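You operate a simulated robot arm through the tools that you are given. There is no shell and no other tool. Be economical: measure what you need, move in short steps, check, and stop when the job is done.

The job below is to be done with a simulated robot arm. You get a single attempt, and the scene is never put back.

Task
Put things in order on the tub end of the side counter. At the end: the blue pan brush is in the white tub; the green ladle stands where the blue pan brush stood; the brown wooden pestle stands where the gold brass tumbler stood; the gold brass tumbler stands where the green ladle stood; whatever was shut is shut again. Leave all else as you found it, and nothing knocked over.

The check looks at the end state, three seconds after you hand in, the way a careful person would. Anything else that was tipped, shoved, dropped, spilled or broken makes it a failure.

Robot
A 7-joint arm with a two-finger parallel gripper, fixed in place. Base frame: the origin is at the foot of the arm, x ahead of it, y to its left, z up; the work surface is at about z = 0. Units: cm, degrees, N and s.
With the tool pointing down near the work surface it reaches from about 24 to 62 cm from the base axis. Its first joint turns from -66.0 to 66.0 degrees. Payload 2.6 kg.
The tool frame sits at the grasp point between the pads (the TCP): z along the fingers, y along the line on which they close. The tips reach 3 cm beyond it. The gripper opens to 9.4 cm. The fingers are 2.8 cm wide and 1 cm thick; the gripper's body (5 by 9.6 cm) begins 5.5 cm behind the TCP.
Orientation is that of the tool frame in the base frame, as a unit quaternion [w, x, y, z]. With the fingers straight down and closing along the base's y, the tool's x points along the base's -x, its y along +y and its z along -z.

Tools
- The arm moves only by the tool servo_tool. Its argument "motion" is a list of rows, each a list of 6 numbers: the shift along the base's x, y, z in units of 25 mm (1.0 is 25 mm), then the turn, a rotation vector about the base's x, y, z in units of 4 degrees (1.0 is 4 degrees). In form: [[tx, ty, tz, wx, wy, wz], ...]. A call has 1 to 8 rows; each row shifts and turns the commanded pose from where the row before left it. "claw" is the finger opening in m, from 0 to 0.094, set as the call begins (left out, the last holds). A call with a number of a shift or a turn outside -1 to 1 is refused whole. A row lasts 0.2 s, in which the tool goes at most 5 cm and 8.6 degrees; a call with a longer step from one row to the next is refused whole, and so is a gripper value outside its range. A pose out of reach is approached as far as the arm can. The call stops where the force on the tool passes 40 N (or 10 N more than at its start, if that is more) or the arm is blocked; 0.2 s more then pass. Each finger travels about 7.2 cm/s and halts on what it meets, pressing with about 27 N; the grip force reading is that of the motor and also rises with nothing between the fingers. The clock runs only during rows and for 0.2 s after the last one: add rows that do not move to give the fingers time. It gives the time, the measured TCP pose, the force on the tool (base axes), the opening and the grip force at its end, in the units of the frame above (readings bear some noise).
- Cameras (640 x 400 px; columns grow to the right, rows downward): "scene" is fixed at [3.11, 42.72, 56.83]; the picture's right is [-0.81, -0.58, 0.00], its down [-0.31, 0.44, -0.84] and it looks along [0.49, -0.69, -0.54] (base axes); focal length 318 px, centre (320, 200). "wrist" rides on the gripper at [7.6, 1.4, -10.3] in the tool frame; the picture's right is [-0.18, 0.98, 0.00], its down [-0.75, -0.14, -0.64] and it looks along [-0.63, -0.12, 0.77] (tool axes); focal length 243 px, centre (320, 200). There is no depth. A picture from a camera that has moved, and an enlarged one, comes with that camera's place and axes in the base frame and with its lens.
- grab_frame(camera): a new picture of that camera. The clock stands still meanwhile.
- enlarge(camera, box): a new picture of the part [left, top, right, bottom] of that camera's present view, enlarged. The clock stands still meanwhile.
- hand_in(): hands the job in; it is judged then, once.

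Work in short steps. Places have to be worked out from the pictures, the camera data and where the tool is seen: move nearer, look again, correct. Check each grasp and each placing, and mend what went wrong. You have 120 turns and 84 pictures in all, those below and enlarged ones among them. Open the gripper and draw the arm clear of the work before you hand the job in, unless the task says otherwise; then end with one line.

The tools are called after ">>>" as a command line: name --pt "numbers of a row" for each row, then --argument value for the rest, lists and objects as JSON in quotes. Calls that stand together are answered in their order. servo_tool: Moves the arm, as the interface text tells. Its arguments: {"type":"object","properties":{"motion":{"type":"array"},"claw":{"type":"number"}},"required":["motion"]} The other tools are called the same way: grab_frame (camera) takes a picture; enlarge (camera, box) takes an enlarged picture of a part of a camera's view; hand_in () hands the job in.

At the start:

```text
time_s: 0.0
tcp_pos: [34.49, -10.56, 36.46]
ee_rot: [0.0, 0.001, 1.0, 0.0]
ft_force: [0.1, -0.5, 0.0]
finger_gap: 9.41
grasp_force: 0.0
```

scene: 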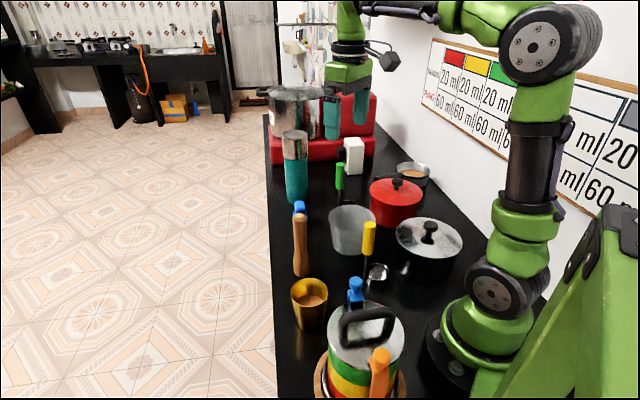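
wrist: 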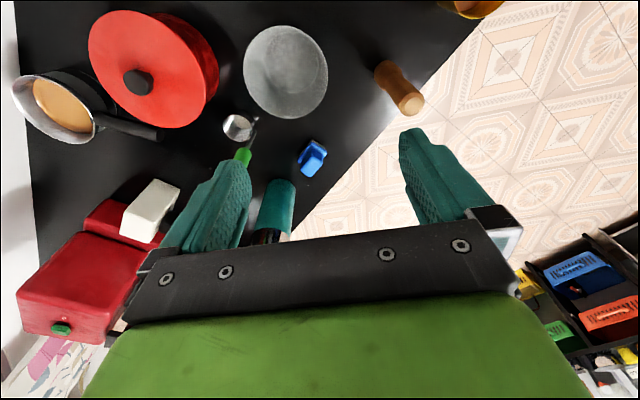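

I'll take enlarged looks at the scene to identify objects before moving.

>>> enlarge --camera "scene" --box '[260, 120, 440, 260]'

>>> enlarge --camera "scene" --box '[260, 240, 480, 400]'

>>> enlarge --camera "wrist" --box '[160, 0, 480, 240]'

```text
2.86 times, centred on (350, 190) of scene
camera zoom: at [3.11, 42.72, 56.83], right [-0.81, -0.58, 0.0], down [-0.31, 0.44, -0.84], along [0.49, -0.69, -0.54], focal length 910 px, centre (234, 229)
```

zoom: 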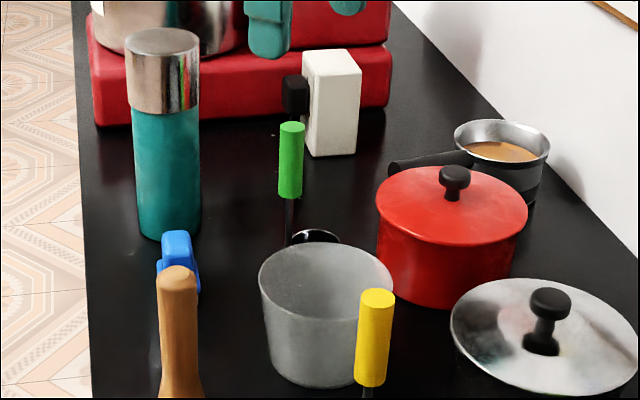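

```text
2.50 times, centred on (370, 320) of scene
camera zoom: at [3.11, 42.72, 56.83], right [-0.81, -0.58, 0.0], down [-0.31, 0.44, -0.84], along [0.49, -0.69, -0.54], focal length 796 px, centre (195, -100)
```

zoom: 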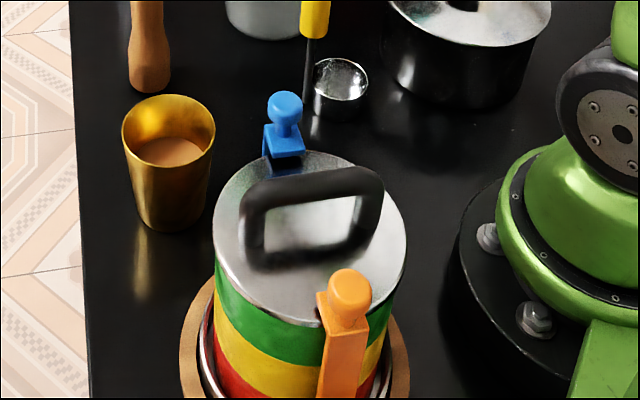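

```text
1.67 times, centred on (320, 120) of wrist
camera zoom: at [26.97, -9.16, 46.61], right [0.18, 0.98, 0.0], down [0.75, -0.14, 0.64], along [0.63, -0.12, -0.77], focal length 404 px, centre (320, 333)
```

zoom: 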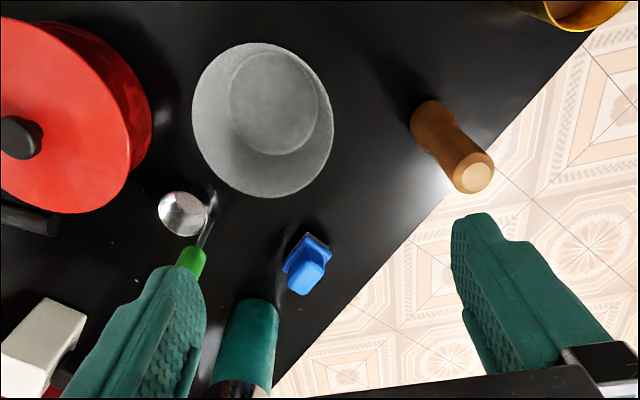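

The blue brush appears to be at about (52,-17), green ladle (48,-30), tumbler (28.5,10), pestle (39,-0.6), tub (34,-16). The blue and orange parts at the striped pot look like tiffin latches. I'll move nearer the brush for a better look.

>>> servo_tool --pt "0.7 -0.43 -0.9 0 0 0" --pt "0.7 -0.43 -0.9 0 0 0" --pt "0.7 -0.43 -0.9 0 0 0" --pt "0.7 -0.43 -0.9 0 0 0" --pt "0.7 -0.43 -0.9 0 0 0" --pt "0.7 -0.43 -0.9 0 0 0"

>>> grab_frame --camera "wrist"

>>> enlarge --camera "wrist" --box '[200, 40, 440, 190]'

```text
time_s: 1.4
tcp_pos: [44.96, -17.2, 22.77]
ee_rot: [0.0, 0.0, 1.0, -0.001]
ft_force: [0.2, 0.8, 0.1]
finger_gap: 9.4
grasp_force: 0.0
```

```text
78 pictures are left
camera wrist: at [37.41, -15.71, 33.07], right [0.18, 0.98, 0.0], down [0.75, -0.14, 0.64], along [0.63, -0.12, -0.77], focal length 243 px, centre (320, 200)
```

wrist: 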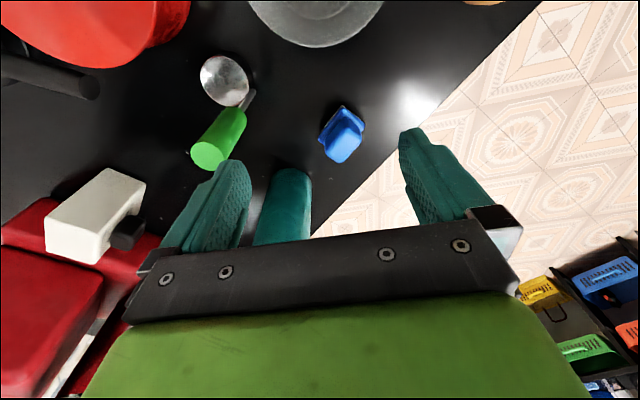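

```text
2.67 times, centred on (320, 115) of wrist
camera zoom: at [37.41, -15.71, 33.07], right [0.18, 0.98, 0.0], down [0.75, -0.14, 0.64], along [0.63, -0.12, -0.77], focal length 647 px, centre (320, 427)
```

zoom: 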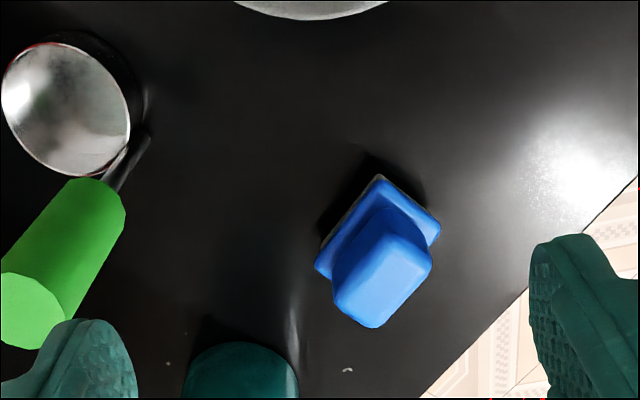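

The brush sits at about (51.5,-15.5), its narrow side facing about 40° from x. I'll turn the tool about -48° and come above it.

>>> servo_tool --pt "0.33 0.08 -0.3 0 0 -1" --pt "0.33 0.08 -0.3 0 0 -1" --pt "0.33 0.08 -0.3 0 0 -1" --pt "0.33 0.08 -0.3 0 0 -1" --pt "0.33 0.08 -0.3 0 0 -1" --pt "0.33 0.08 -0.3 0 0 -1" --pt "0.33 0.08 -0.3 0 0 -1" --pt "0.33 0.08 -0.3 0 0 -1"

>>> servo_tool --pt "0 0 -0.2 0 0 -1" --pt "0 0 -0.2 0 0 -1" --pt "0 0 -0.2 0 0 -1" --pt "0 0 -0.2 0 0 -1"

>>> grab_frame --camera "wrist"

```text
time_s: 3.2
tcp_pos: [51.45, -15.44, 16.78]
ee_rot: [-0.001, 0.276, 0.961, 0.0]
ft_force: [-0.7, 0.0, 0.1]
finger_gap: 9.4
grasp_force: 0.0
```

```text
time_s: 4.2
tcp_pos: [51.66, -15.47, 14.79]
ee_rot: [0.0, 0.407, 0.914, 0.0]
ft_force: [0.1, 0.9, 0.5]
finger_gap: 9.39
grasp_force: 0.1
```

```text
76 pictures are left
camera wrist: at [47.63, -8.84, 25.03], right [0.85, 0.52, 0.0], down [0.4, -0.66, 0.64], along [0.33, -0.55, -0.77], focal length 243 px, centre (320, 200)
```

wrist: 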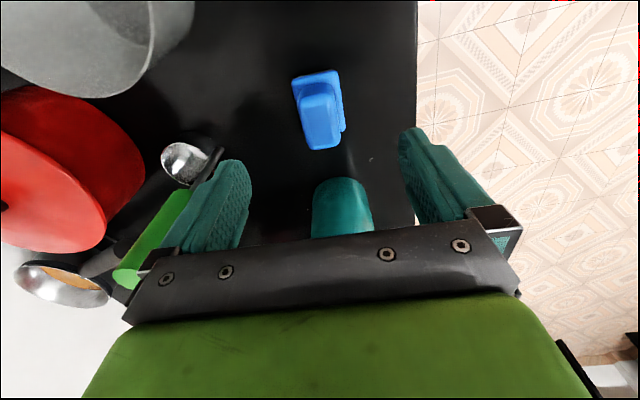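

Brush centred and aligned with the fingers. I descend to z≈6 and close.

>>> servo_tool --pt "0 0 -0.7 0 0 0" --pt "0 0 -0.7 0 0 0" --pt "0 0 -0.7 0 0 0" --pt "0 0 -0.7 0 0 0" --pt "0 0 -0.7 0 0 0"

>>> grab_frame --camera "wrist"

>>> enlarge --camera "scene" --box '[260, 150, 420, 250]'

```text
time_s: 5.4
tcp_pos: [51.54, -15.51, 6.12]
ee_rot: [0.0, 0.406, 0.914, 0.0]
ft_force: [0.4, 0.0, 0.0]
finger_gap: 9.39
grasp_force: 0.1
```

```text
75 pictures are left
camera wrist: at [47.55, -8.79, 16.33], right [0.85, 0.52, 0.0], down [0.4, -0.65, 0.64], along [0.33, -0.55, -0.77], focal length 243 px, centre (320, 200)
```

wrist: 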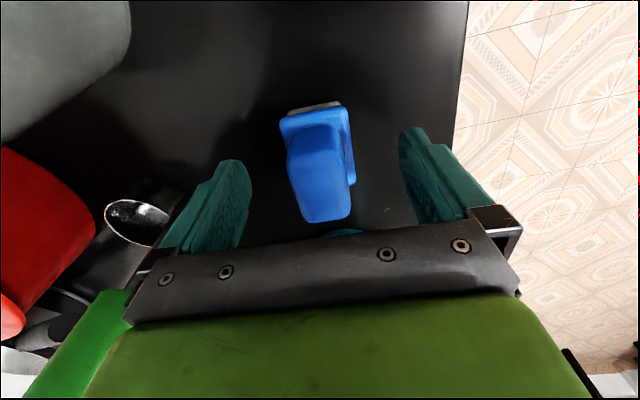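

```text
4.00 times, centred on (340, 200) of scene
camera zoom: at [3.11, 42.72, 56.83], right [-0.81, -0.58, 0.0], down [-0.31, 0.44, -0.84], along [0.49, -0.69, -0.54], focal length 1274 px, centre (240, 200)
```

zoom: 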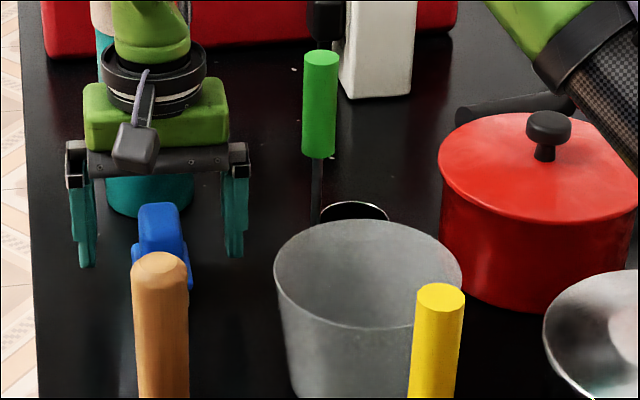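

The fingers straddle the handle; closing now.

>>> servo_tool --pt "0 0 0 0 0 0" --pt "0 0 0 0 0 0" --pt "0 0 0 0 0 0" --pt "0 0 0 0 0 0" --claw 0.0

>>> grab_frame --camera "wrist"

```text
time_s: 6.4
tcp_pos: [51.53, -15.46, 6.06]
ee_rot: [0.0, 0.407, 0.913, 0.0]
ft_force: [0.2, -0.1, -0.8]
finger_gap: 3.38
grasp_force: 27.1
```

```text
73 pictures are left
camera wrist: at [47.55, -8.8, 16.35], right [0.85, 0.52, 0.0], down [0.4, -0.65, 0.64], along [0.33, -0.55, -0.77], focal length 243 px, centre (320, 200)
```

wrist: 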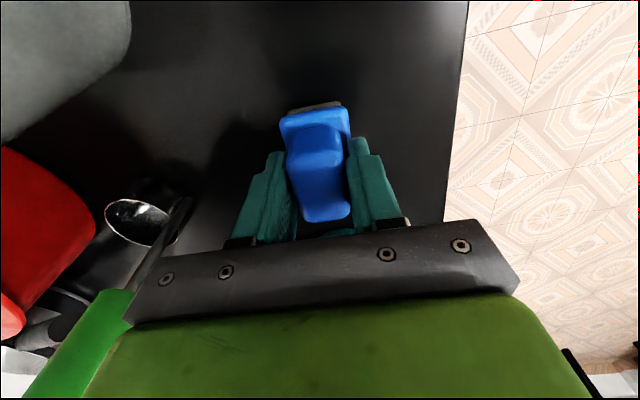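

Gripped (3.4 cm). Lift 16 cm straight up, then go over the tub centre, about (34.1,-15.5).

>>> servo_tool --pt "0 0 0.8 0 0 0" --pt "0 0 0.8 0 0 0" --pt "0 0 0.8 0 0 0" --pt "0 0 0.8 0 0 0" --pt "0 0 0.8 0 0 0" --pt "0 0 0.8 0 0 0" --pt "0 0 0.8 0 0 0" --pt "0 0 0.8 0 0 0"

>>> servo_tool --pt "-0.87 0 0 0 0 0" --pt "-0.87 0 0 0 0 0" --pt "-0.87 0 0 0 0 0" --pt "-0.87 0 0 0 0 0" --pt "-0.87 0 0 0 0 0" --pt "-0.87 0 0 0 0 0" --pt "-0.87 0 0 0 0 0" --pt "-0.87 0 0 0 0 0"

>>> grab_frame --camera "wrist"

>>> grab_frame --camera "scene"

```text
time_s: 8.2
tcp_pos: [51.68, -15.46, 22.16]
ee_rot: [0.0, 0.407, 0.914, 0.0]
ft_force: [0.4, 0.3, -0.5]
finger_gap: 3.37
grasp_force: 26.9
```

```text
time_s: 10.0
tcp_pos: [34.07, -15.42, 22.02]
ee_rot: [-0.001, 0.406, 0.914, -0.001]
ft_force: [-0.2, 0.2, -1.2]
finger_gap: 3.4
grasp_force: 27.3
```

```text
72 pictures are left
camera wrist: at [30.09, -8.8, 32.24], right [0.85, 0.52, 0.0], down [0.4, -0.65, 0.64], along [0.34, -0.55, -0.77], focal length 243 px, centre (320, 200)
```

wrist: 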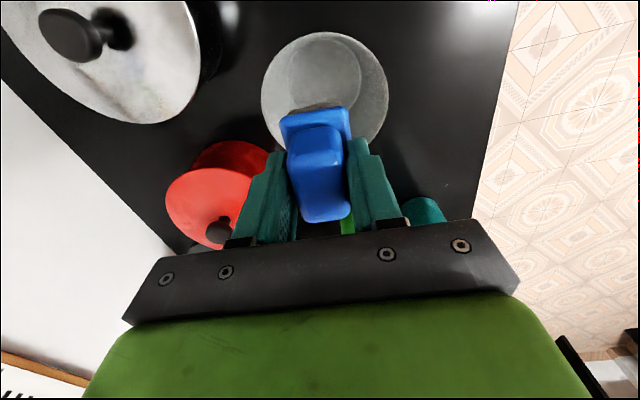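

```text
71 pictures are left
```

scene: 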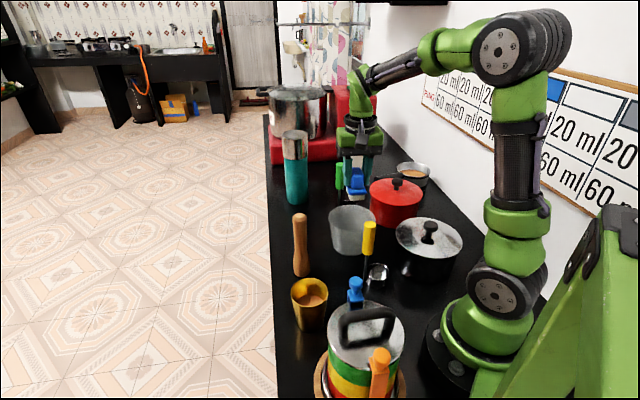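

Tub centre reads around (34.1,-14.8). I lower to z≈7 with a small y correction.

>>> servo_tool --pt "0 0.2 0 0 0 0" --pt "0 0 -0.86 0 0 0" --pt "0 0 -0.86 0 0 0" --pt "0 0 -0.86 0 0 0" --pt "0 0 -0.86 0 0 0" --pt "0 0 -0.86 0 0 0" --pt "0 0 -0.86 0 0 0" --pt "0 0 -0.8 0 0 0"

>>> grab_frame --camera "wrist"

>>> enlarge --camera "scene" --box '[280, 160, 440, 260]'

```text
time_s: 11.8
tcp_pos: [34.14, -15.09, 7.02]
ee_rot: [0.0, 0.407, 0.914, -0.001]
ft_force: [0.0, 0.5, -0.7]
finger_gap: 3.39
grasp_force: 27.1
```

```text
70 pictures are left
camera wrist: at [30.22, -8.38, 17.44], right [0.85, 0.52, 0.0], down [0.4, -0.65, 0.64], along [0.34, -0.55, -0.77], focal length 243 px, centre (320, 200)
```

wrist: 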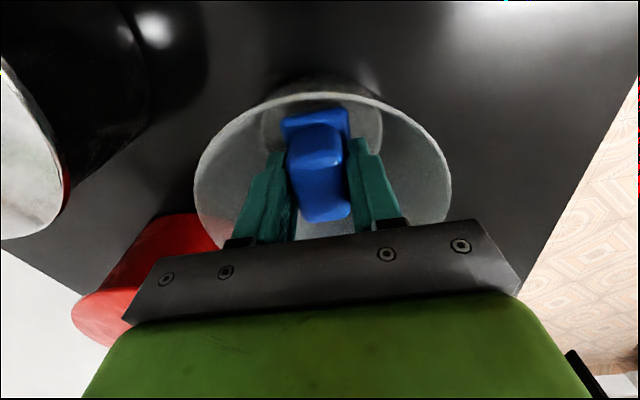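

```text
4.00 times, centred on (360, 210) of scene
camera zoom: at [3.11, 42.72, 56.83], right [-0.81, -0.58, 0.0], down [-0.31, 0.44, -0.84], along [0.49, -0.69, -0.54], focal length 1274 px, centre (160, 160)
```

zoom: 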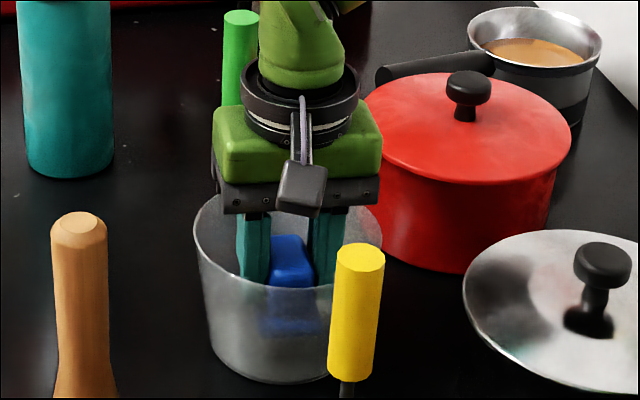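

It is inside the tub. I lower slowly to touch the floor.

>>> servo_tool --pt "0 0 -0.1 0 0 0" --pt "0 0 -0.1 0 0 0"

```text
time_s: 12.4
tcp_pos: [34.06, -14.9, 6.74]
ee_rot: [0.0, 0.407, 0.913, 0.0]
ft_force: [0.6, 0.5, -0.7]
finger_gap: 3.37
grasp_force: 27.0
```

No contact yet; a little further.

>>> servo_tool --pt "0 0 -0.08 0 0 0" --pt "0 0 -0.06 0 0 0"

```text
time_s: 13.0
tcp_pos: [34.18, -15.02, 6.48]
ee_rot: [0.001, 0.407, 0.913, 0.0]
ft_force: [-5.0, 2.4, 19.3]
finger_gap: 3.36
grasp_force: 27.0
```

Contact with the tub floor (19 N). I open just a little, to 5 cm, to clear the walls.

>>> servo_tool --pt "0 0 0.04 0 0 0" --pt "0 0 0 0 0 0" --pt "0 0 0 0 0 0" --claw 0.048

>>> grab_frame --camera "wrist"

```text
time_s: 13.8
tcp_pos: [34.03, -14.92, 6.48]
ee_rot: [0.0, 0.407, 0.913, 0.0]
ft_force: [-0.3, -1.1, 0.0]
finger_gap: 4.82
grasp_force: 0.1
```

```text
68 pictures are left
camera wrist: at [30.17, -8.33, 16.7], right [0.85, 0.52, 0.0], down [0.4, -0.65, 0.64], along [0.33, -0.55, -0.77], focal length 243 px, centre (320, 200)
```

wrist: 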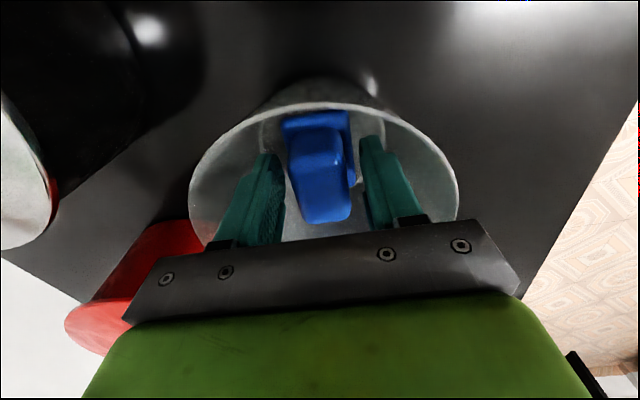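

Released cleanly; brush stands in the tub. Lift straight up to z≈24, then move toward the green ladle, which the wrist view puts at (45.5,-26.6).

>>> servo_tool --pt "0 0 0.9 0 0 0" --pt "0 0 0.9 0 0 0" --pt "0 0 0.9 0 0 0" --pt "0 0 0.9 0 0 0" --pt "0 0 0.9 0 0 0" --pt "0 0 0.9 0 0 0" --pt "0 0 0.9 0 0 0" --pt "0 0 0.7 0 0 0"

>>> servo_tool --pt "0.76 -0.65 0 0 0 0" --pt "0.76 -0.65 0 0 0 0" --pt "0.76 -0.65 0 0 0 0" --pt "0.76 -0.65 0 0 0 0" --pt "0.76 -0.65 0 0 0 0" --pt "0.76 -0.65 0 0 0 0" --claw 0.09

>>> grab_frame --camera "wrist"

>>> grab_frame --camera "scene"

```text
time_s: 15.6
tcp_pos: [34.06, -14.96, 23.94]
ee_rot: [0.0, 0.406, 0.914, 0.0]
ft_force: [0.1, 0.4, -0.1]
finger_gap: 4.81
grasp_force: 0.0
```

```text
time_s: 17.0
tcp_pos: [45.49, -24.75, 23.96]
ee_rot: [0.0, 0.407, 0.913, 0.0]
ft_force: [-0.2, 0.2, 0.2]
finger_gap: 9.0
grasp_force: 0.0
```

```text
67 pictures are left
camera wrist: at [41.55, -18.11, 34.23], right [0.85, 0.52, 0.0], down [0.4, -0.65, 0.64], along [0.33, -0.55, -0.77], focal length 243 px, centre (320, 200)
```

wrist: 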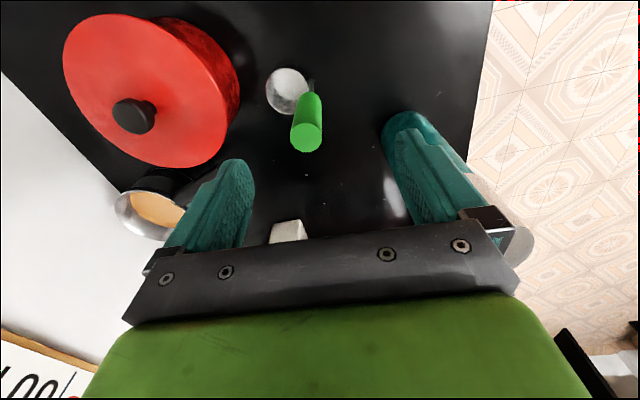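

```text
66 pictures are left
```

scene: 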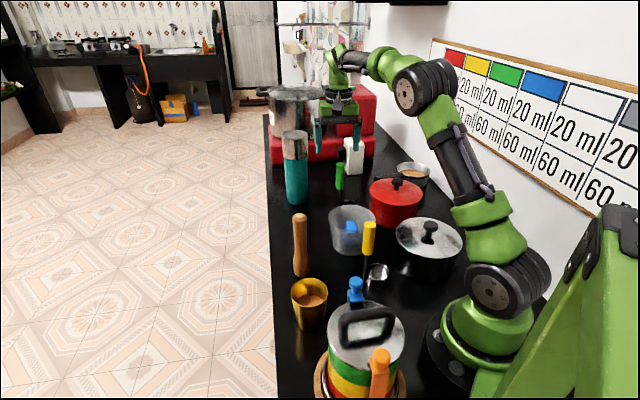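

Ladle handle is at about (45.1,-26.2), top near z 16. I centre over it and drop to z≈18 to check.

>>> servo_tool --pt "-0.16 -0.6 0 0 0 0" --pt "0 0 -0.8 0 0 0" --pt "0 0 -0.8 0 0 0" --pt "0 0 -0.8 0 0 0"

>>> grab_frame --camera "wrist"

```text
time_s: 18.0
tcp_pos: [45.18, -26.22, 17.84]
ee_rot: [0.0, 0.406, 0.914, 0.0]
ft_force: [0.7, 0.5, -1.1]
finger_gap: 8.95
grasp_force: 0.0
```

```text
65 pictures are left
camera wrist: at [41.2, -19.55, 28.14], right [0.85, 0.52, 0.0], down [0.4, -0.65, 0.64], along [0.33, -0.55, -0.77], focal length 243 px, centre (320, 200)
```

wrist: 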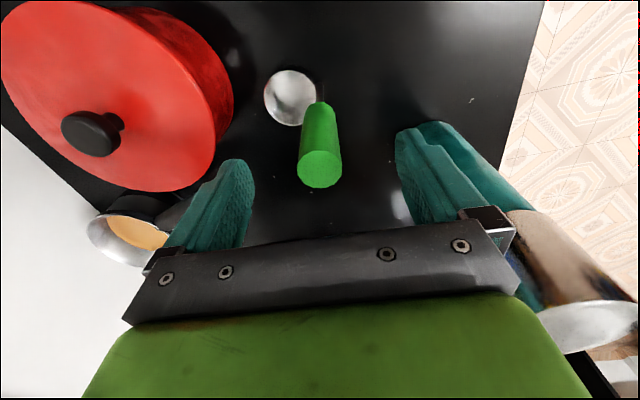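

Handle centred (top z≈16). Descend to z≈12.5 and close.

>>> servo_tool --pt "0 0 -0.7 0 0 0" --pt "0 0 -0.7 0 0 0" --pt "0 0 -0.7 0 0 0" --pt "0 0 0 0 0 0"

>>> servo_tool --pt "0 0 0 0 0 0" --pt "0 0 0 0 0 0" --pt "0 0 0 0 0 0" --pt "0 0 0 0 0 0" --claw 0.0

>>> grab_frame --camera "wrist"

>>> enlarge --camera "scene" --box '[270, 120, 430, 220]'

```text
time_s: 19.0
tcp_pos: [45.11, -26.08, 12.72]
ee_rot: [0.0, 0.406, 0.914, 0.0]
ft_force: [-0.1, 1.1, -0.1]
finger_gap: 9.0
grasp_force: 0.1
```

```text
time_s: 20.0
tcp_pos: [45.11, -26.17, 12.79]
ee_rot: [-0.001, 0.407, 0.914, 0.001]
ft_force: [1.0, 0.0, 0.3]
finger_gap: 2.46
grasp_force: 27.1
```

```text
64 pictures are left
camera wrist: at [41.16, -19.52, 22.91], right [0.85, 0.52, 0.0], down [0.4, -0.65, 0.64], along [0.33, -0.55, -0.77], focal length 243 px, centre (320, 200)
```

wrist: 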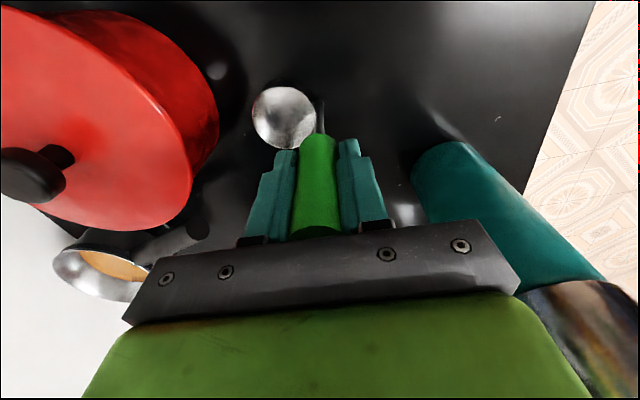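

```text
4.00 times, centred on (350, 170) of scene
camera zoom: at [3.11, 42.72, 56.83], right [-0.81, -0.58, 0.0], down [-0.31, 0.44, -0.84], along [0.49, -0.69, -0.54], focal length 1274 px, centre (200, 320)
```

zoom: 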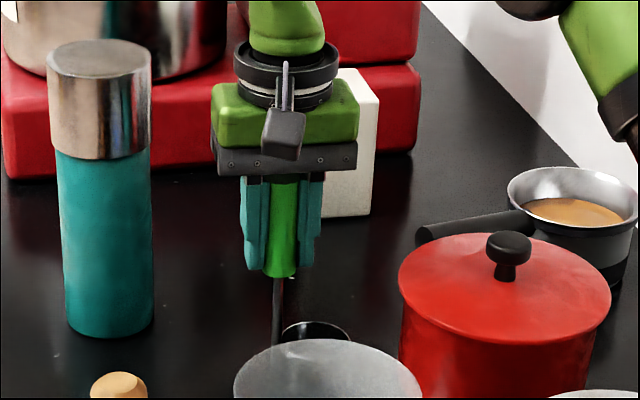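

Gripped (2.5 cm). Lift 12 cm, travel so the ladle's footprint centre lands on the brush's spot (TCP target ≈(52.8,-14.6)).

>>> servo_tool --pt "0 0 0.4 0 0 0" --pt "0 0 0.8 0 0 0" --pt "0 0 0.8 0 0 0" --pt "0 0 0.8 0 0 0" --pt "0 0 0.8 0 0 0" --pt "0 0 0.8 0 0 0" --pt "0 0 0.4 0 0 0"

>>> servo_tool --pt "0.38 0.57 0 0 0 0" --pt "0.38 0.57 0 0 0 0" --pt "0.38 0.57 0 0 0 0" --pt "0.38 0.57 0 0 0 0" --pt "0.38 0.57 0 0 0 0" --pt "0.38 0.57 0 0 0 0" --pt "0.38 0.57 0 0 0 0" --pt "0.38 0.57 0 0 0 0"

>>> grab_frame --camera "wrist"

>>> grab_frame --camera "scene"

```text
time_s: 21.6
tcp_pos: [45.02, -26.21, 24.66]
ee_rot: [0.0, 0.407, 0.913, 0.0]
ft_force: [-0.2, 0.0, -0.8]
finger_gap: 2.42
grasp_force: 27.3
```

```text
time_s: 23.4
tcp_pos: [52.75, -14.9, 24.55]
ee_rot: [-0.001, 0.406, 0.914, 0.0]
ft_force: [-0.7, -0.1, -1.1]
finger_gap: 2.45
grasp_force: 26.7
```

```text
62 pictures are left
camera wrist: at [48.78, -8.21, 34.95], right [0.85, 0.52, 0.0], down [0.4, -0.65, 0.64], along [0.33, -0.55, -0.77], focal length 243 px, centre (320, 200)
```

wrist: 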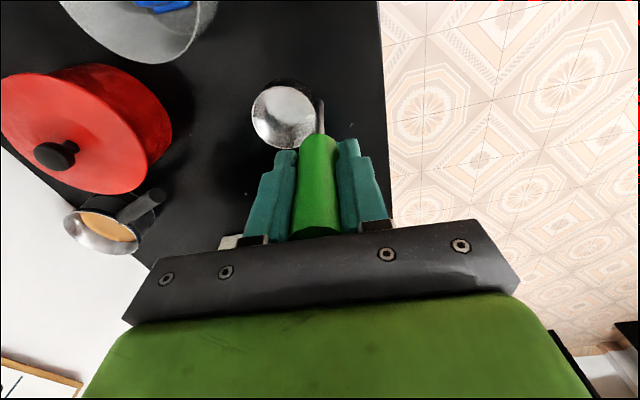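

```text
61 pictures are left
```

scene: 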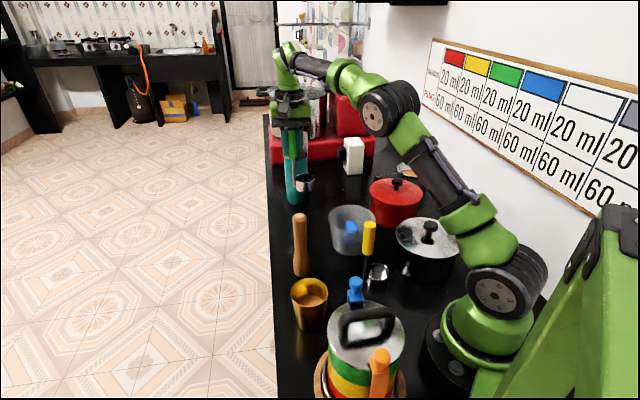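

Ladle hangs upright. Lower nearly to the counter.

>>> servo_tool --pt "0 0.06 -0.7 0 0 0" --pt "0 0 -0.7 0 0 0" --pt "0 0 -0.7 0 0 0" --pt "0 0 -0.7 0 0 0" --pt "0 0 -0.7 0 0 0" --pt "0 0 -0.7 0 0 0" --pt "0 0 -0.32 0 0 0"

>>> servo_tool --pt "0 0 -0.08 0 0 0" --pt "0 0 -0.08 0 0 0"

```text
time_s: 25.0
tcp_pos: [52.78, -14.69, 13.45]
ee_rot: [0.0, 0.407, 0.913, -0.001]
ft_force: [0.0, 1.0, -0.4]
finger_gap: 2.43
grasp_force: 27.5
```

```text
time_s: 25.6
tcp_pos: [52.64, -14.72, 12.98]
ee_rot: [0.0, 0.406, 0.914, -0.001]
ft_force: [-0.6, 0.0, -0.7]
finger_gap: 2.42
grasp_force: 27.4
```

Still free; the pick height was ~12.75, so lower a touch more.

>>> servo_tool --pt "0 0 -0.05 0 0 0" --pt "0 0 -0.04 0 0 0"

```text
time_s: 26.2
tcp_pos: [52.8, -14.6, 12.86]
ee_rot: [0.0, 0.407, 0.913, 0.0]
ft_force: [0.2, 1.0, -0.4]
finger_gap: 2.43
grasp_force: 27.1
```

>>> servo_tool --pt "0 0 -0.04 0 0 0" --pt "0 0 -0.03 0 0 0"

>>> enlarge --camera "wrist" --box '[220, 50, 420, 200]'

```text
time_s: 26.8
tcp_pos: [52.72, -14.65, 12.62]
ee_rot: [0.0, 0.407, 0.913, -0.001]
ft_force: [-2.9, 0.0, 7.2]
finger_gap: 2.44
grasp_force: 26.9
```

```text
2.67 times, centred on (320, 125) of wrist
camera zoom: at [48.77, -8.05, 22.92], right [0.85, 0.52, 0.0], down [0.4, -0.65, 0.64], along [0.33, -0.55, -0.77], focal length 647 px, centre (320, 400)
```

zoom: 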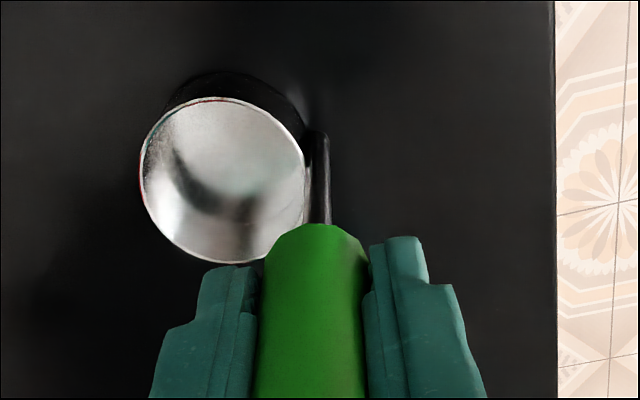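

Contact with the counter (7 N); bowl rests flat. I open partway, wait, and check it stands.

>>> servo_tool --pt "0 0 0 0 0 0" --pt "0 0 0 0 0 0" --pt "0 0 0 0 0 0" --pt "0 0 0 0 0 0" --claw 0.06

>>> grab_frame --camera "wrist"

```text
time_s: 27.8
tcp_pos: [52.77, -14.65, 12.58]
ee_rot: [0.0, 0.406, 0.914, 0.0]
ft_force: [0.1, 0.3, -0.7]
finger_gap: 6.02
grasp_force: 0.1
```

```text
59 pictures are left
camera wrist: at [48.76, -8.06, 22.84], right [0.85, 0.52, 0.0], down [0.4, -0.65, 0.64], along [0.33, -0.55, -0.77], focal length 243 px, centre (320, 200)
```

wrist: 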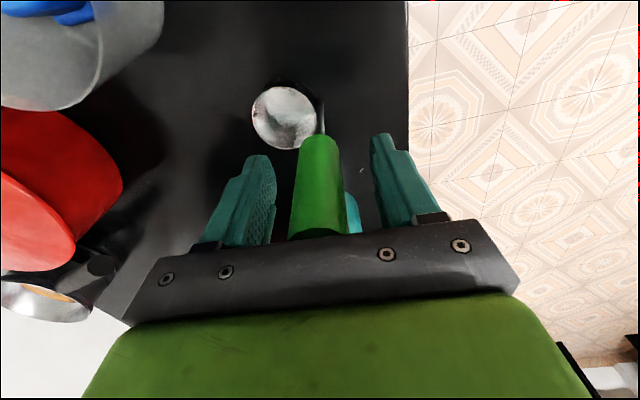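

The ladle stands freely. Lift clear, then travel high to above the tumbler while turning the tool back to closing along y.

>>> servo_tool --pt "0 0 0.8 0 0 0" --pt "0 0 0.8 0 0 0" --pt "0 0 0.8 0 0 0" --pt "0 0 0.8 0 0 0" --pt "0 0 0.8 0 0 0" --pt "0 0 0.8 0 0 0"

>>> servo_tool --pt "-0.82 0.83 0 0 0 1" --pt "-0.82 0.83 0 0 0 1" --pt "-0.82 0.83 0 0 0 1" --pt "-0.82 0.83 0 0 0 1" --pt "-0.82 0.83 0 0 0 1" --pt "-0.82 0.83 0 0 0 1" --claw 0.094

>>> servo_tool --pt "-0.82 0.83 0 0 0 1" --pt "-0.82 0.83 0 0 0 1" --pt "-0.82 0.83 0 0 0 1" --pt "-0.82 0.83 0 0 0 1" --pt "-0.82 0.83 0 0 0 1" --pt "-0.82 0.83 0 0 0 1"

>>> grab_frame --camera "wrist"

>>> grab_frame --camera "scene"

```text
time_s: 29.2
tcp_pos: [52.68, -14.78, 24.74]
ee_rot: [0.001, 0.407, 0.913, 0.0]
ft_force: [0.0, 0.2, 0.7]
finger_gap: 5.99
grasp_force: 0.1
```

```text
time_s: 30.6
tcp_pos: [40.32, -2.08, 24.6]
ee_rot: [0.0, 0.207, 0.978, -0.001]
ft_force: [0.2, -0.4, 0.4]
finger_gap: 9.41
grasp_force: 0.0
```

```text
time_s: 32.0
tcp_pos: [28.07, 10.2, 24.56]
ee_rot: [-0.001, -0.001, 1.0, 0.0]
ft_force: [1.0, 0.9, 0.5]
finger_gap: 9.38
grasp_force: 0.2
```

```text
58 pictures are left
camera wrist: at [20.56, 11.66, 34.91], right [0.18, 0.98, 0.0], down [0.75, -0.14, 0.64], along [0.63, -0.12, -0.77], focal length 243 px, centre (320, 200)
```

wrist: 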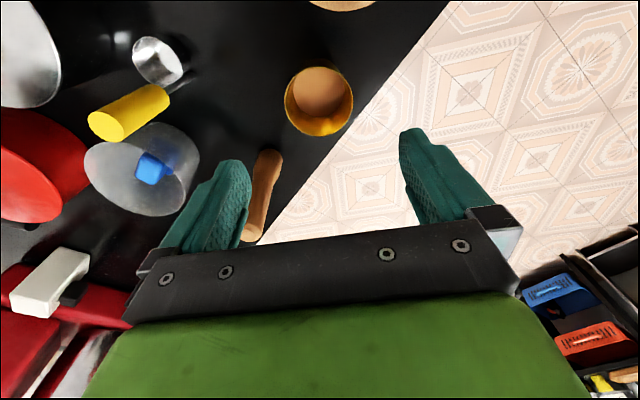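

```text
57 pictures are left
```

scene: 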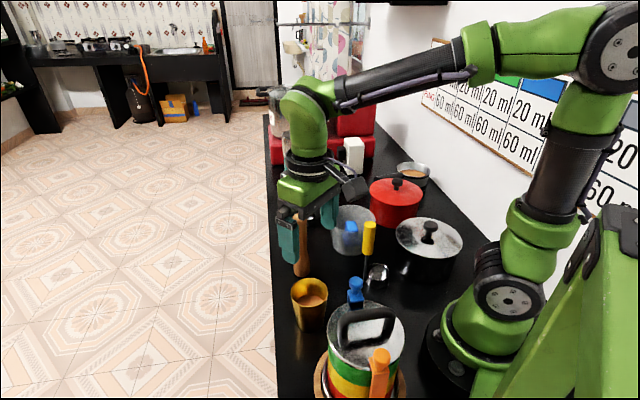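

Tumbler rim centre at about (28.3,10.2). Lower to z≈16 and check centring.

>>> servo_tool --pt "0.06 0 -0.7 0 0 0" --pt "0 0 -0.7 0 0 0" --pt "0 0 -0.7 0 0 0" --pt "0 0 -0.7 0 0 0" --pt "0 0 -0.6 0 0 0"

>>> grab_frame --camera "wrist"

>>> enlarge --camera "scene" --box '[270, 200, 430, 360]'

```text
time_s: 33.2
tcp_pos: [28.27, 10.28, 16.17]
ee_rot: [0.0, 0.0, 1.0, 0.001]
ft_force: [-0.9, 0.0, -0.8]
finger_gap: 9.41
grasp_force: 0.0
```

```text
56 pictures are left
camera wrist: at [20.75, 11.73, 26.34], right [0.18, 0.98, 0.0], down [0.75, -0.14, 0.64], along [0.63, -0.12, -0.77], focal length 243 px, centre (320, 200)
```

wrist: 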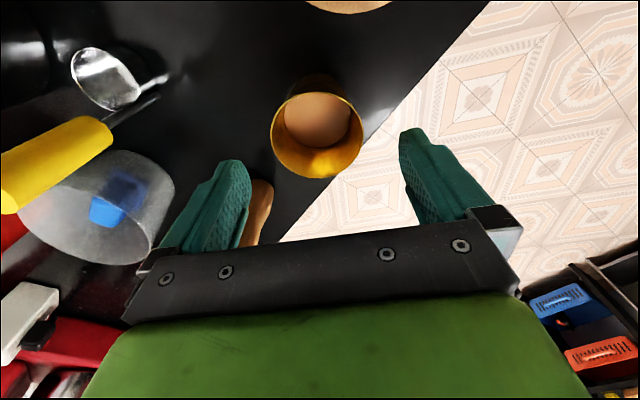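

```text
2.50 times, centred on (350, 280) of scene
camera zoom: at [3.11, 42.72, 56.83], right [-0.81, -0.58, 0.0], down [-0.31, 0.44, -0.84], along [0.49, -0.69, -0.54], focal length 796 px, centre (245, 0)
```

zoom: 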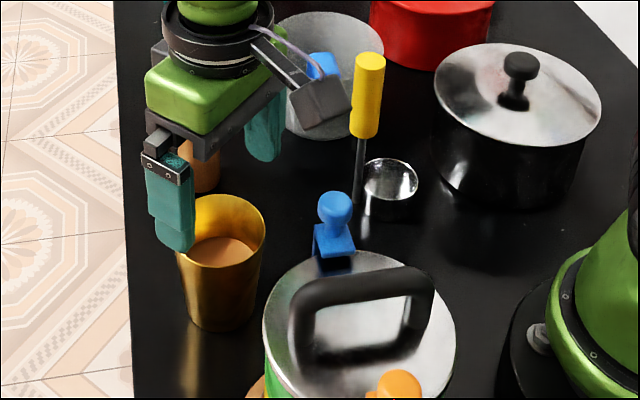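

Centred within a few mm. Lower to z≈6.2 around the tumbler.

>>> servo_tool --pt "0 -0.06 -0.6 0 0 0" --pt "0 0 -0.6 0 0 0" --pt "0 0 -0.6 0 0 0" --pt "0 0 -0.6 0 0 0" --pt "0 0 -0.6 0 0 0" --pt "0 0 -0.5 0 0 0" --pt "0 0 -0.5 0 0 0"

>>> grab_frame --camera "wrist"

>>> enlarge --camera "scene" --box '[270, 200, 430, 360]'

```text
time_s: 34.4
tcp_pos: [28.53, 10.1, 9.38]
ee_rot: [0.002, 0.003, 1.0, 0.002]
ft_force: [-3.7, -5.4, 36.1]
finger_gap: 9.38
grasp_force: 0.1
stopped in row 5: the force on the tool passed its limit (the readings are from after the stop); the commanded pose is now the measured one
```

```text
54 pictures are left
camera wrist: at [20.83, 11.58, 19.59], right [0.19, 0.98, 0.0], down [0.75, -0.15, 0.64], along [0.63, -0.12, -0.76], focal length 243 px, centre (320, 200)
```

wrist: 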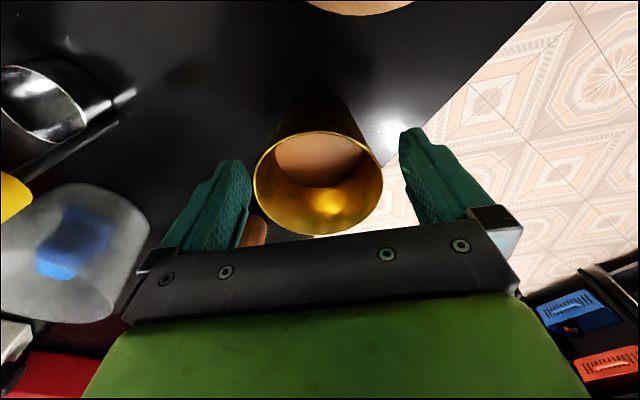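

```text
2.50 times, centred on (350, 280) of scene
camera zoom: at [3.1, 42.71, 56.83], right [-0.81, -0.58, 0.0], down [-0.31, 0.44, -0.84], along [0.49, -0.69, -0.54], focal length 796 px, centre (245, 0)
```

zoom: 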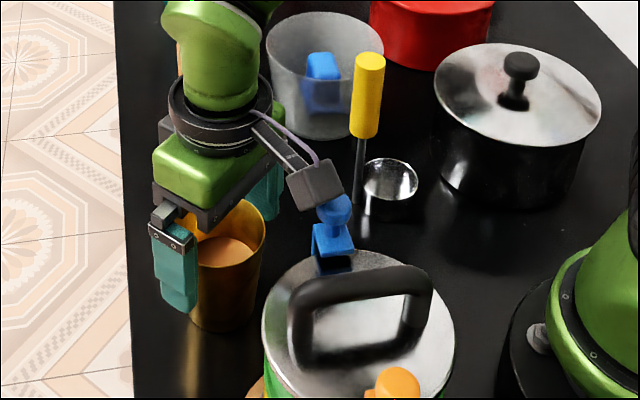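

Force stopped it: the wrist camera housing seems to have touched the tiffin's blue latch knob. Nothing looks displaced. I back up and will turn the tool 60° so the camera is away from the tiffin.

>>> servo_tool --pt "0 0 0.5 0 0 0" --pt "0 0 0.8 0 0 0" --pt "0 0 0.8 0 0 0" --pt "0 0 0.8 0 0 0" --pt "0 0 0.8 0 0 0"

>>> enlarge --camera "scene" --box '[270, 240, 430, 400]'

```text
time_s: 35.6
tcp_pos: [28.4, 10.11, 18.44]
ee_rot: [0.002, 0.002, 1.0, 0.001]
ft_force: [0.2, 0.1, -0.1]
finger_gap: 9.42
grasp_force: 0.0
```

```text
2.50 times, centred on (350, 320) of scene
camera zoom: at [3.11, 42.72, 56.83], right [-0.81, -0.58, 0.0], down [-0.31, 0.44, -0.84], along [0.49, -0.69, -0.54], focal length 796 px, centre (245, -100)
```

zoom: 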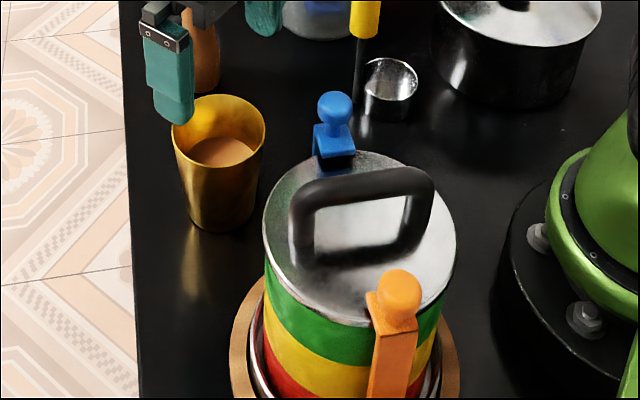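

Everything is unmoved. Turning the tool +60° in place above the tumbler.

>>> servo_tool --pt "0 0 0 0 0 1" --pt "0 0 0 0 0 1" --pt "0 0 0 0 0 1" --pt "0 0 0 0 0 1" --pt "0 0 0 0 0 1" --pt "0 0 0 0 0 1" --pt "0 0 0 0 0 1" --pt "0 0 0 0 0 1"

>>> servo_tool --pt "0 0 0 0 0 1" --pt "0 0 0 0 0 1" --pt "0 0 0 0 0 1" --pt "0 0 0 0 0 1" --pt "0 0 0 0 0 1" --pt "0 0 0 0 0 1" --pt "0 0 0 0 0 1"

>>> grab_frame --camera "wrist"

>>> enlarge --camera "scene" --box '[270, 200, 430, 360]'

```text
time_s: 37.4
tcp_pos: [28.28, 10.19, 18.51]
ee_rot: [0.001, -0.275, 0.962, 0.001]
ft_force: [-0.5, 0.2, -0.3]
finger_gap: 9.39
grasp_force: 0.0
```

```text
time_s: 39.0
tcp_pos: [28.27, 10.12, 18.42]
ee_rot: [0.0, -0.499, 0.867, 0.001]
ft_force: [-0.6, 0.3, -0.3]
finger_gap: 9.44
grasp_force: 0.0
```

```text
51 pictures are left
camera wrist: at [23.37, 4.22, 28.7], right [-0.76, 0.65, 0.0], down [0.5, 0.58, 0.64], along [0.42, 0.49, -0.77], focal length 243 px, centre (320, 200)
```

wrist: 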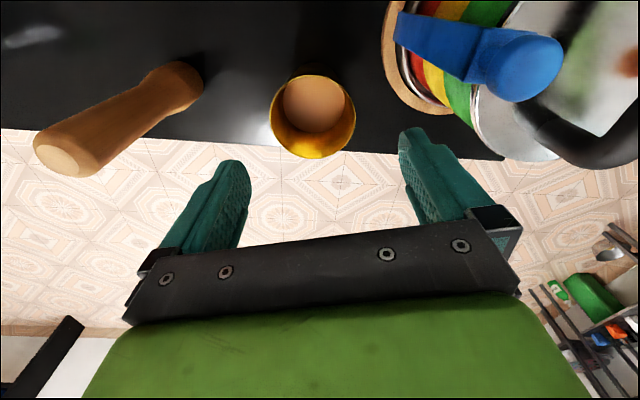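

```text
2.50 times, centred on (350, 280) of scene
camera zoom: at [3.11, 42.72, 56.83], right [-0.81, -0.58, 0.0], down [-0.31, 0.44, -0.84], along [0.49, -0.69, -0.54], focal length 796 px, centre (245, 0)
```

zoom: 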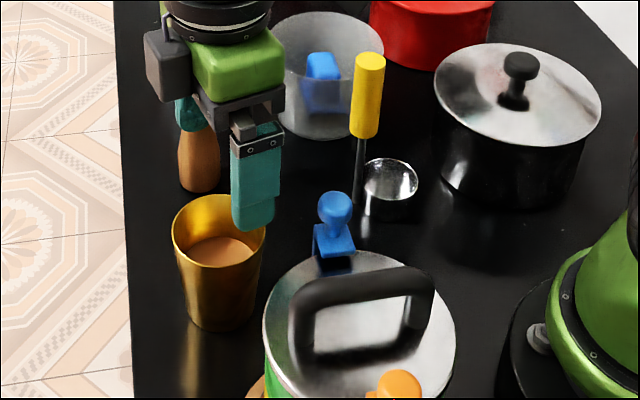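

The scene view shows a box left of the hand that I don't expect; I take the full scene view before descending.

>>> enlarge --camera "scene" --box '[240, 120, 440, 260]'

```text
2.86 times, centred on (340, 190) of scene
camera zoom: at [3.11, 42.72, 56.83], right [-0.81, -0.58, 0.0], down [-0.31, 0.44, -0.84], along [0.49, -0.69, -0.54], focal length 910 px, centre (263, 229)
```

zoom: 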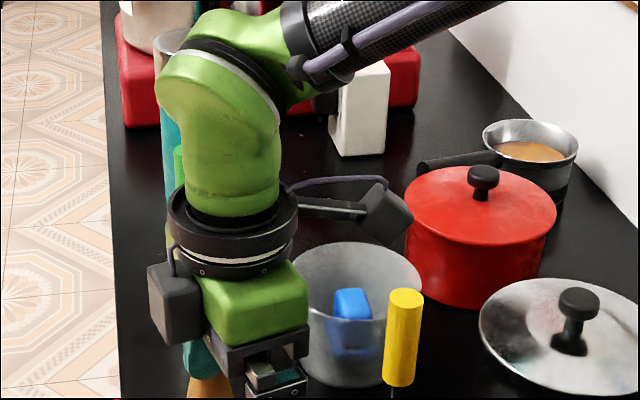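

The box is just a mirrored housing on the other side, clear of everything here. Tumbler centre refined to (28.6,9.85). Descend to z≈9.5 with correction.

>>> servo_tool --pt "0.14 -0.1 -0.5 0 0 0" --pt "0 0 -0.6 0 0 0" --pt "0 0 -0.6 0 0 0" --pt "0 0 -0.6 0 0 0" --pt "0 0 -0.6 0 0 0" --pt "0 0 -0.6 0 0 0"

>>> grab_frame --camera "wrist"

>>> enlarge --camera "scene" --box '[270, 200, 430, 360]'

```text
time_s: 40.4
tcp_pos: [28.71, 9.92, 9.69]
ee_rot: [0.001, -0.499, 0.867, 0.001]
ft_force: [-0.3, -0.6, -0.5]
finger_gap: 9.38
grasp_force: 0.1
```

```text
48 pictures are left
camera wrist: at [23.68, 4.0, 19.9], right [-0.76, 0.65, 0.0], down [0.5, 0.58, 0.64], along [0.42, 0.49, -0.77], focal length 243 px, centre (320, 200)
```

wrist: 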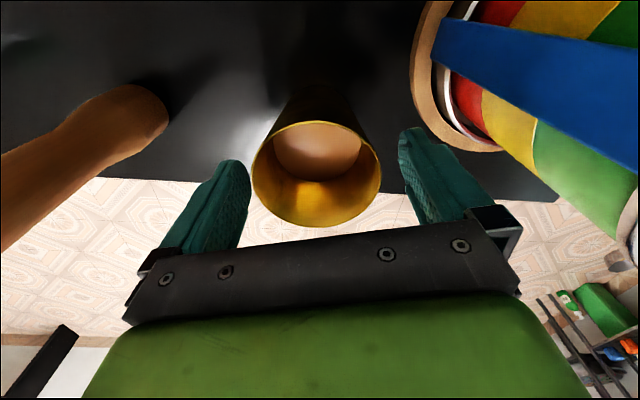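

```text
2.50 times, centred on (350, 280) of scene
camera zoom: at [3.11, 42.72, 56.83], right [-0.81, -0.58, 0.0], down [-0.31, 0.44, -0.84], along [0.49, -0.69, -0.54], focal length 796 px, centre (245, 0)
```

zoom: 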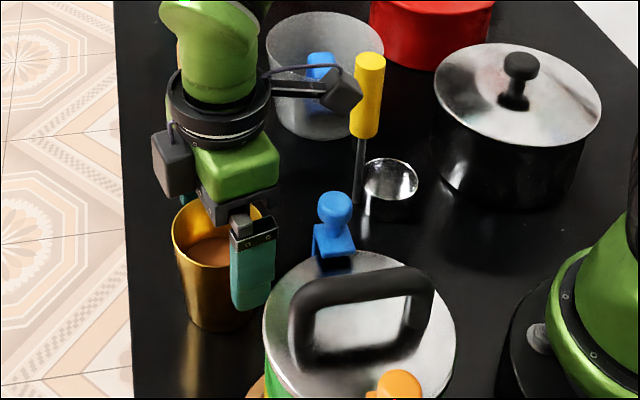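

Well centred and clear. Down the last 3.3 cm.

>>> servo_tool --pt "0.05 -0.04 -0.4 0 0 0" --pt "0 0 -0.4 0 0 0" --pt "0 0 -0.4 0 0 0" --pt "0 0 -0.15 0 0 0"

>>> grab_frame --camera "wrist"

```text
time_s: 41.4
tcp_pos: [28.8, 9.7, 6.32]
ee_rot: [0.0, -0.498, 0.867, 0.002]
ft_force: [0.9, 0.3, -0.8]
finger_gap: 9.42
grasp_force: 0.2
```

```text
46 pictures are left
camera wrist: at [23.81, 3.91, 16.55], right [-0.76, 0.65, 0.0], down [0.5, 0.58, 0.64], along [0.42, 0.49, -0.77], focal length 243 px, centre (320, 200)
```

wrist: 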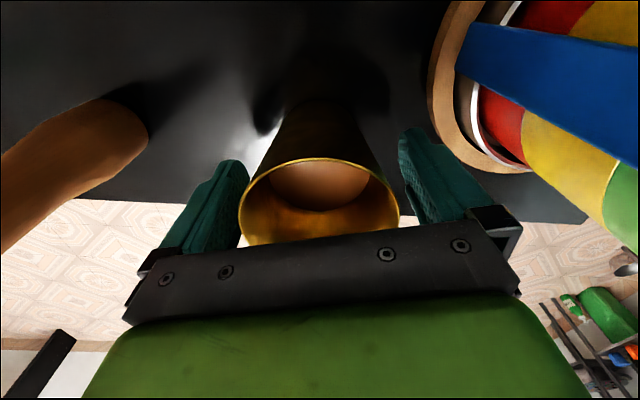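

Tumbler sits between the fingers with room. Close in steps.

>>> servo_tool --pt "0 0 0 0 0 0" --pt "0 0 0 0 0 0" --claw 0.075

>>> servo_tool --pt "0 0 0 0 0 0" --pt "0 0 0 0 0 0" --pt "0 0 0 0 0 0" --claw 0.0

>>> grab_frame --camera "wrist"

```text
time_s: 42.0
tcp_pos: [28.78, 9.75, 6.31]
ee_rot: [0.0, -0.499, 0.867, 0.001]
ft_force: [-0.1, -0.7, -0.3]
finger_gap: 7.51
grasp_force: 0.0
```

```text
time_s: 42.8
tcp_pos: [28.81, 9.77, 6.22]
ee_rot: [0.0, -0.499, 0.867, 0.001]
ft_force: [-0.3, -0.8, -0.5]
finger_gap: 7.26
grasp_force: 27.5
```

```text
45 pictures are left
camera wrist: at [23.81, 3.91, 16.57], right [-0.76, 0.65, 0.0], down [0.5, 0.58, 0.64], along [0.42, 0.49, -0.77], focal length 243 px, centre (320, 200)
```

wrist: 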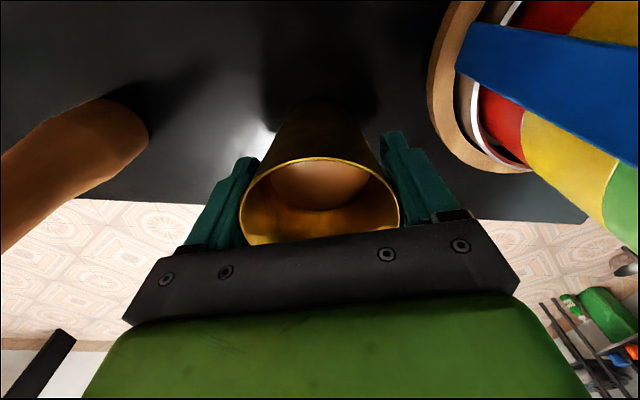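

Firm grip at 7.26 cm, tumbler upright. Lift gently with ramped steps.

>>> servo_tool --pt "0 0 0.1 0 0 0" --pt "0 0 0.25 0 0 0" --pt "0 0 0.4 0 0 0" --pt "0 0 0.5 0 0 0" --pt "0 0 0.5 0 0 0" --pt "0 0 0.4 0 0 0" --pt "0 0 0.25 0 0 0" --pt "0 0 0.1 0 0 0"

>>> grab_frame --camera "wrist"

```text
time_s: 44.6
tcp_pos: [28.79, 9.89, 12.66]
ee_rot: [0.001, -0.498, 0.867, 0.001]
ft_force: [0.0, 0.5, -1.9]
finger_gap: 7.24
grasp_force: 26.6
```

```text
44 pictures are left
camera wrist: at [23.81, 3.91, 22.83], right [-0.76, 0.65, 0.0], down [0.5, 0.58, 0.64], along [0.42, 0.49, -0.77], focal length 243 px, centre (320, 200)
```

wrist: 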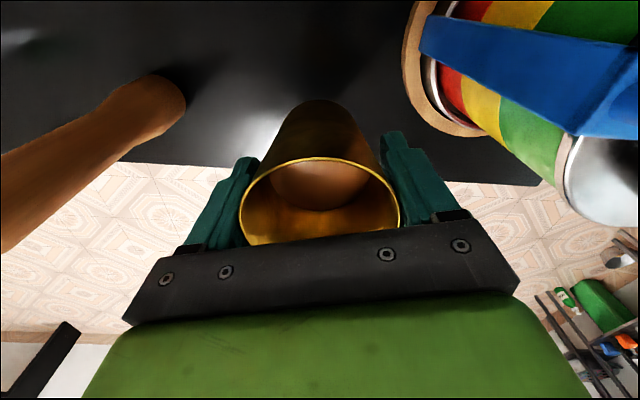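

The tumbler is held level. Continue lifting to z≈27.

>>> servo_tool --pt "0 0 0.15 0 0 0" --pt "0 0 0.35 0 0 0" --pt "0 0 0.5 0 0 0" --pt "0 0 0.5 0 0 0" --pt "0 0 0.5 0 0 0" --pt "0 0 0.5 0 0 0" --pt "0 0 0.35 0 0 0" --pt "0 0 0.15 0 0 0"

>>> servo_tool --pt "0 0 0.15 0 0 0" --pt "0 0 0.35 0 0 0" --pt "0 0 0.5 0 0 0" --pt "0 0 0.5 0 0 0" --pt "0 0 0.5 0 0 0" --pt "0 0 0.35 0 0 0" --pt "0 0 0.15 0 0 0"

```text
time_s: 46.4
tcp_pos: [28.79, 9.81, 20.06]
ee_rot: [0.0, -0.499, 0.867, 0.001]
ft_force: [-0.3, -0.6, -2.4]
finger_gap: 7.28
grasp_force: 26.7
```

```text
time_s: 48.0
tcp_pos: [28.83, 9.78, 26.37]
ee_rot: [0.001, -0.499, 0.867, 0.001]
ft_force: [0.0, 0.7, -2.9]
finger_gap: 7.25
grasp_force: 27.1
```

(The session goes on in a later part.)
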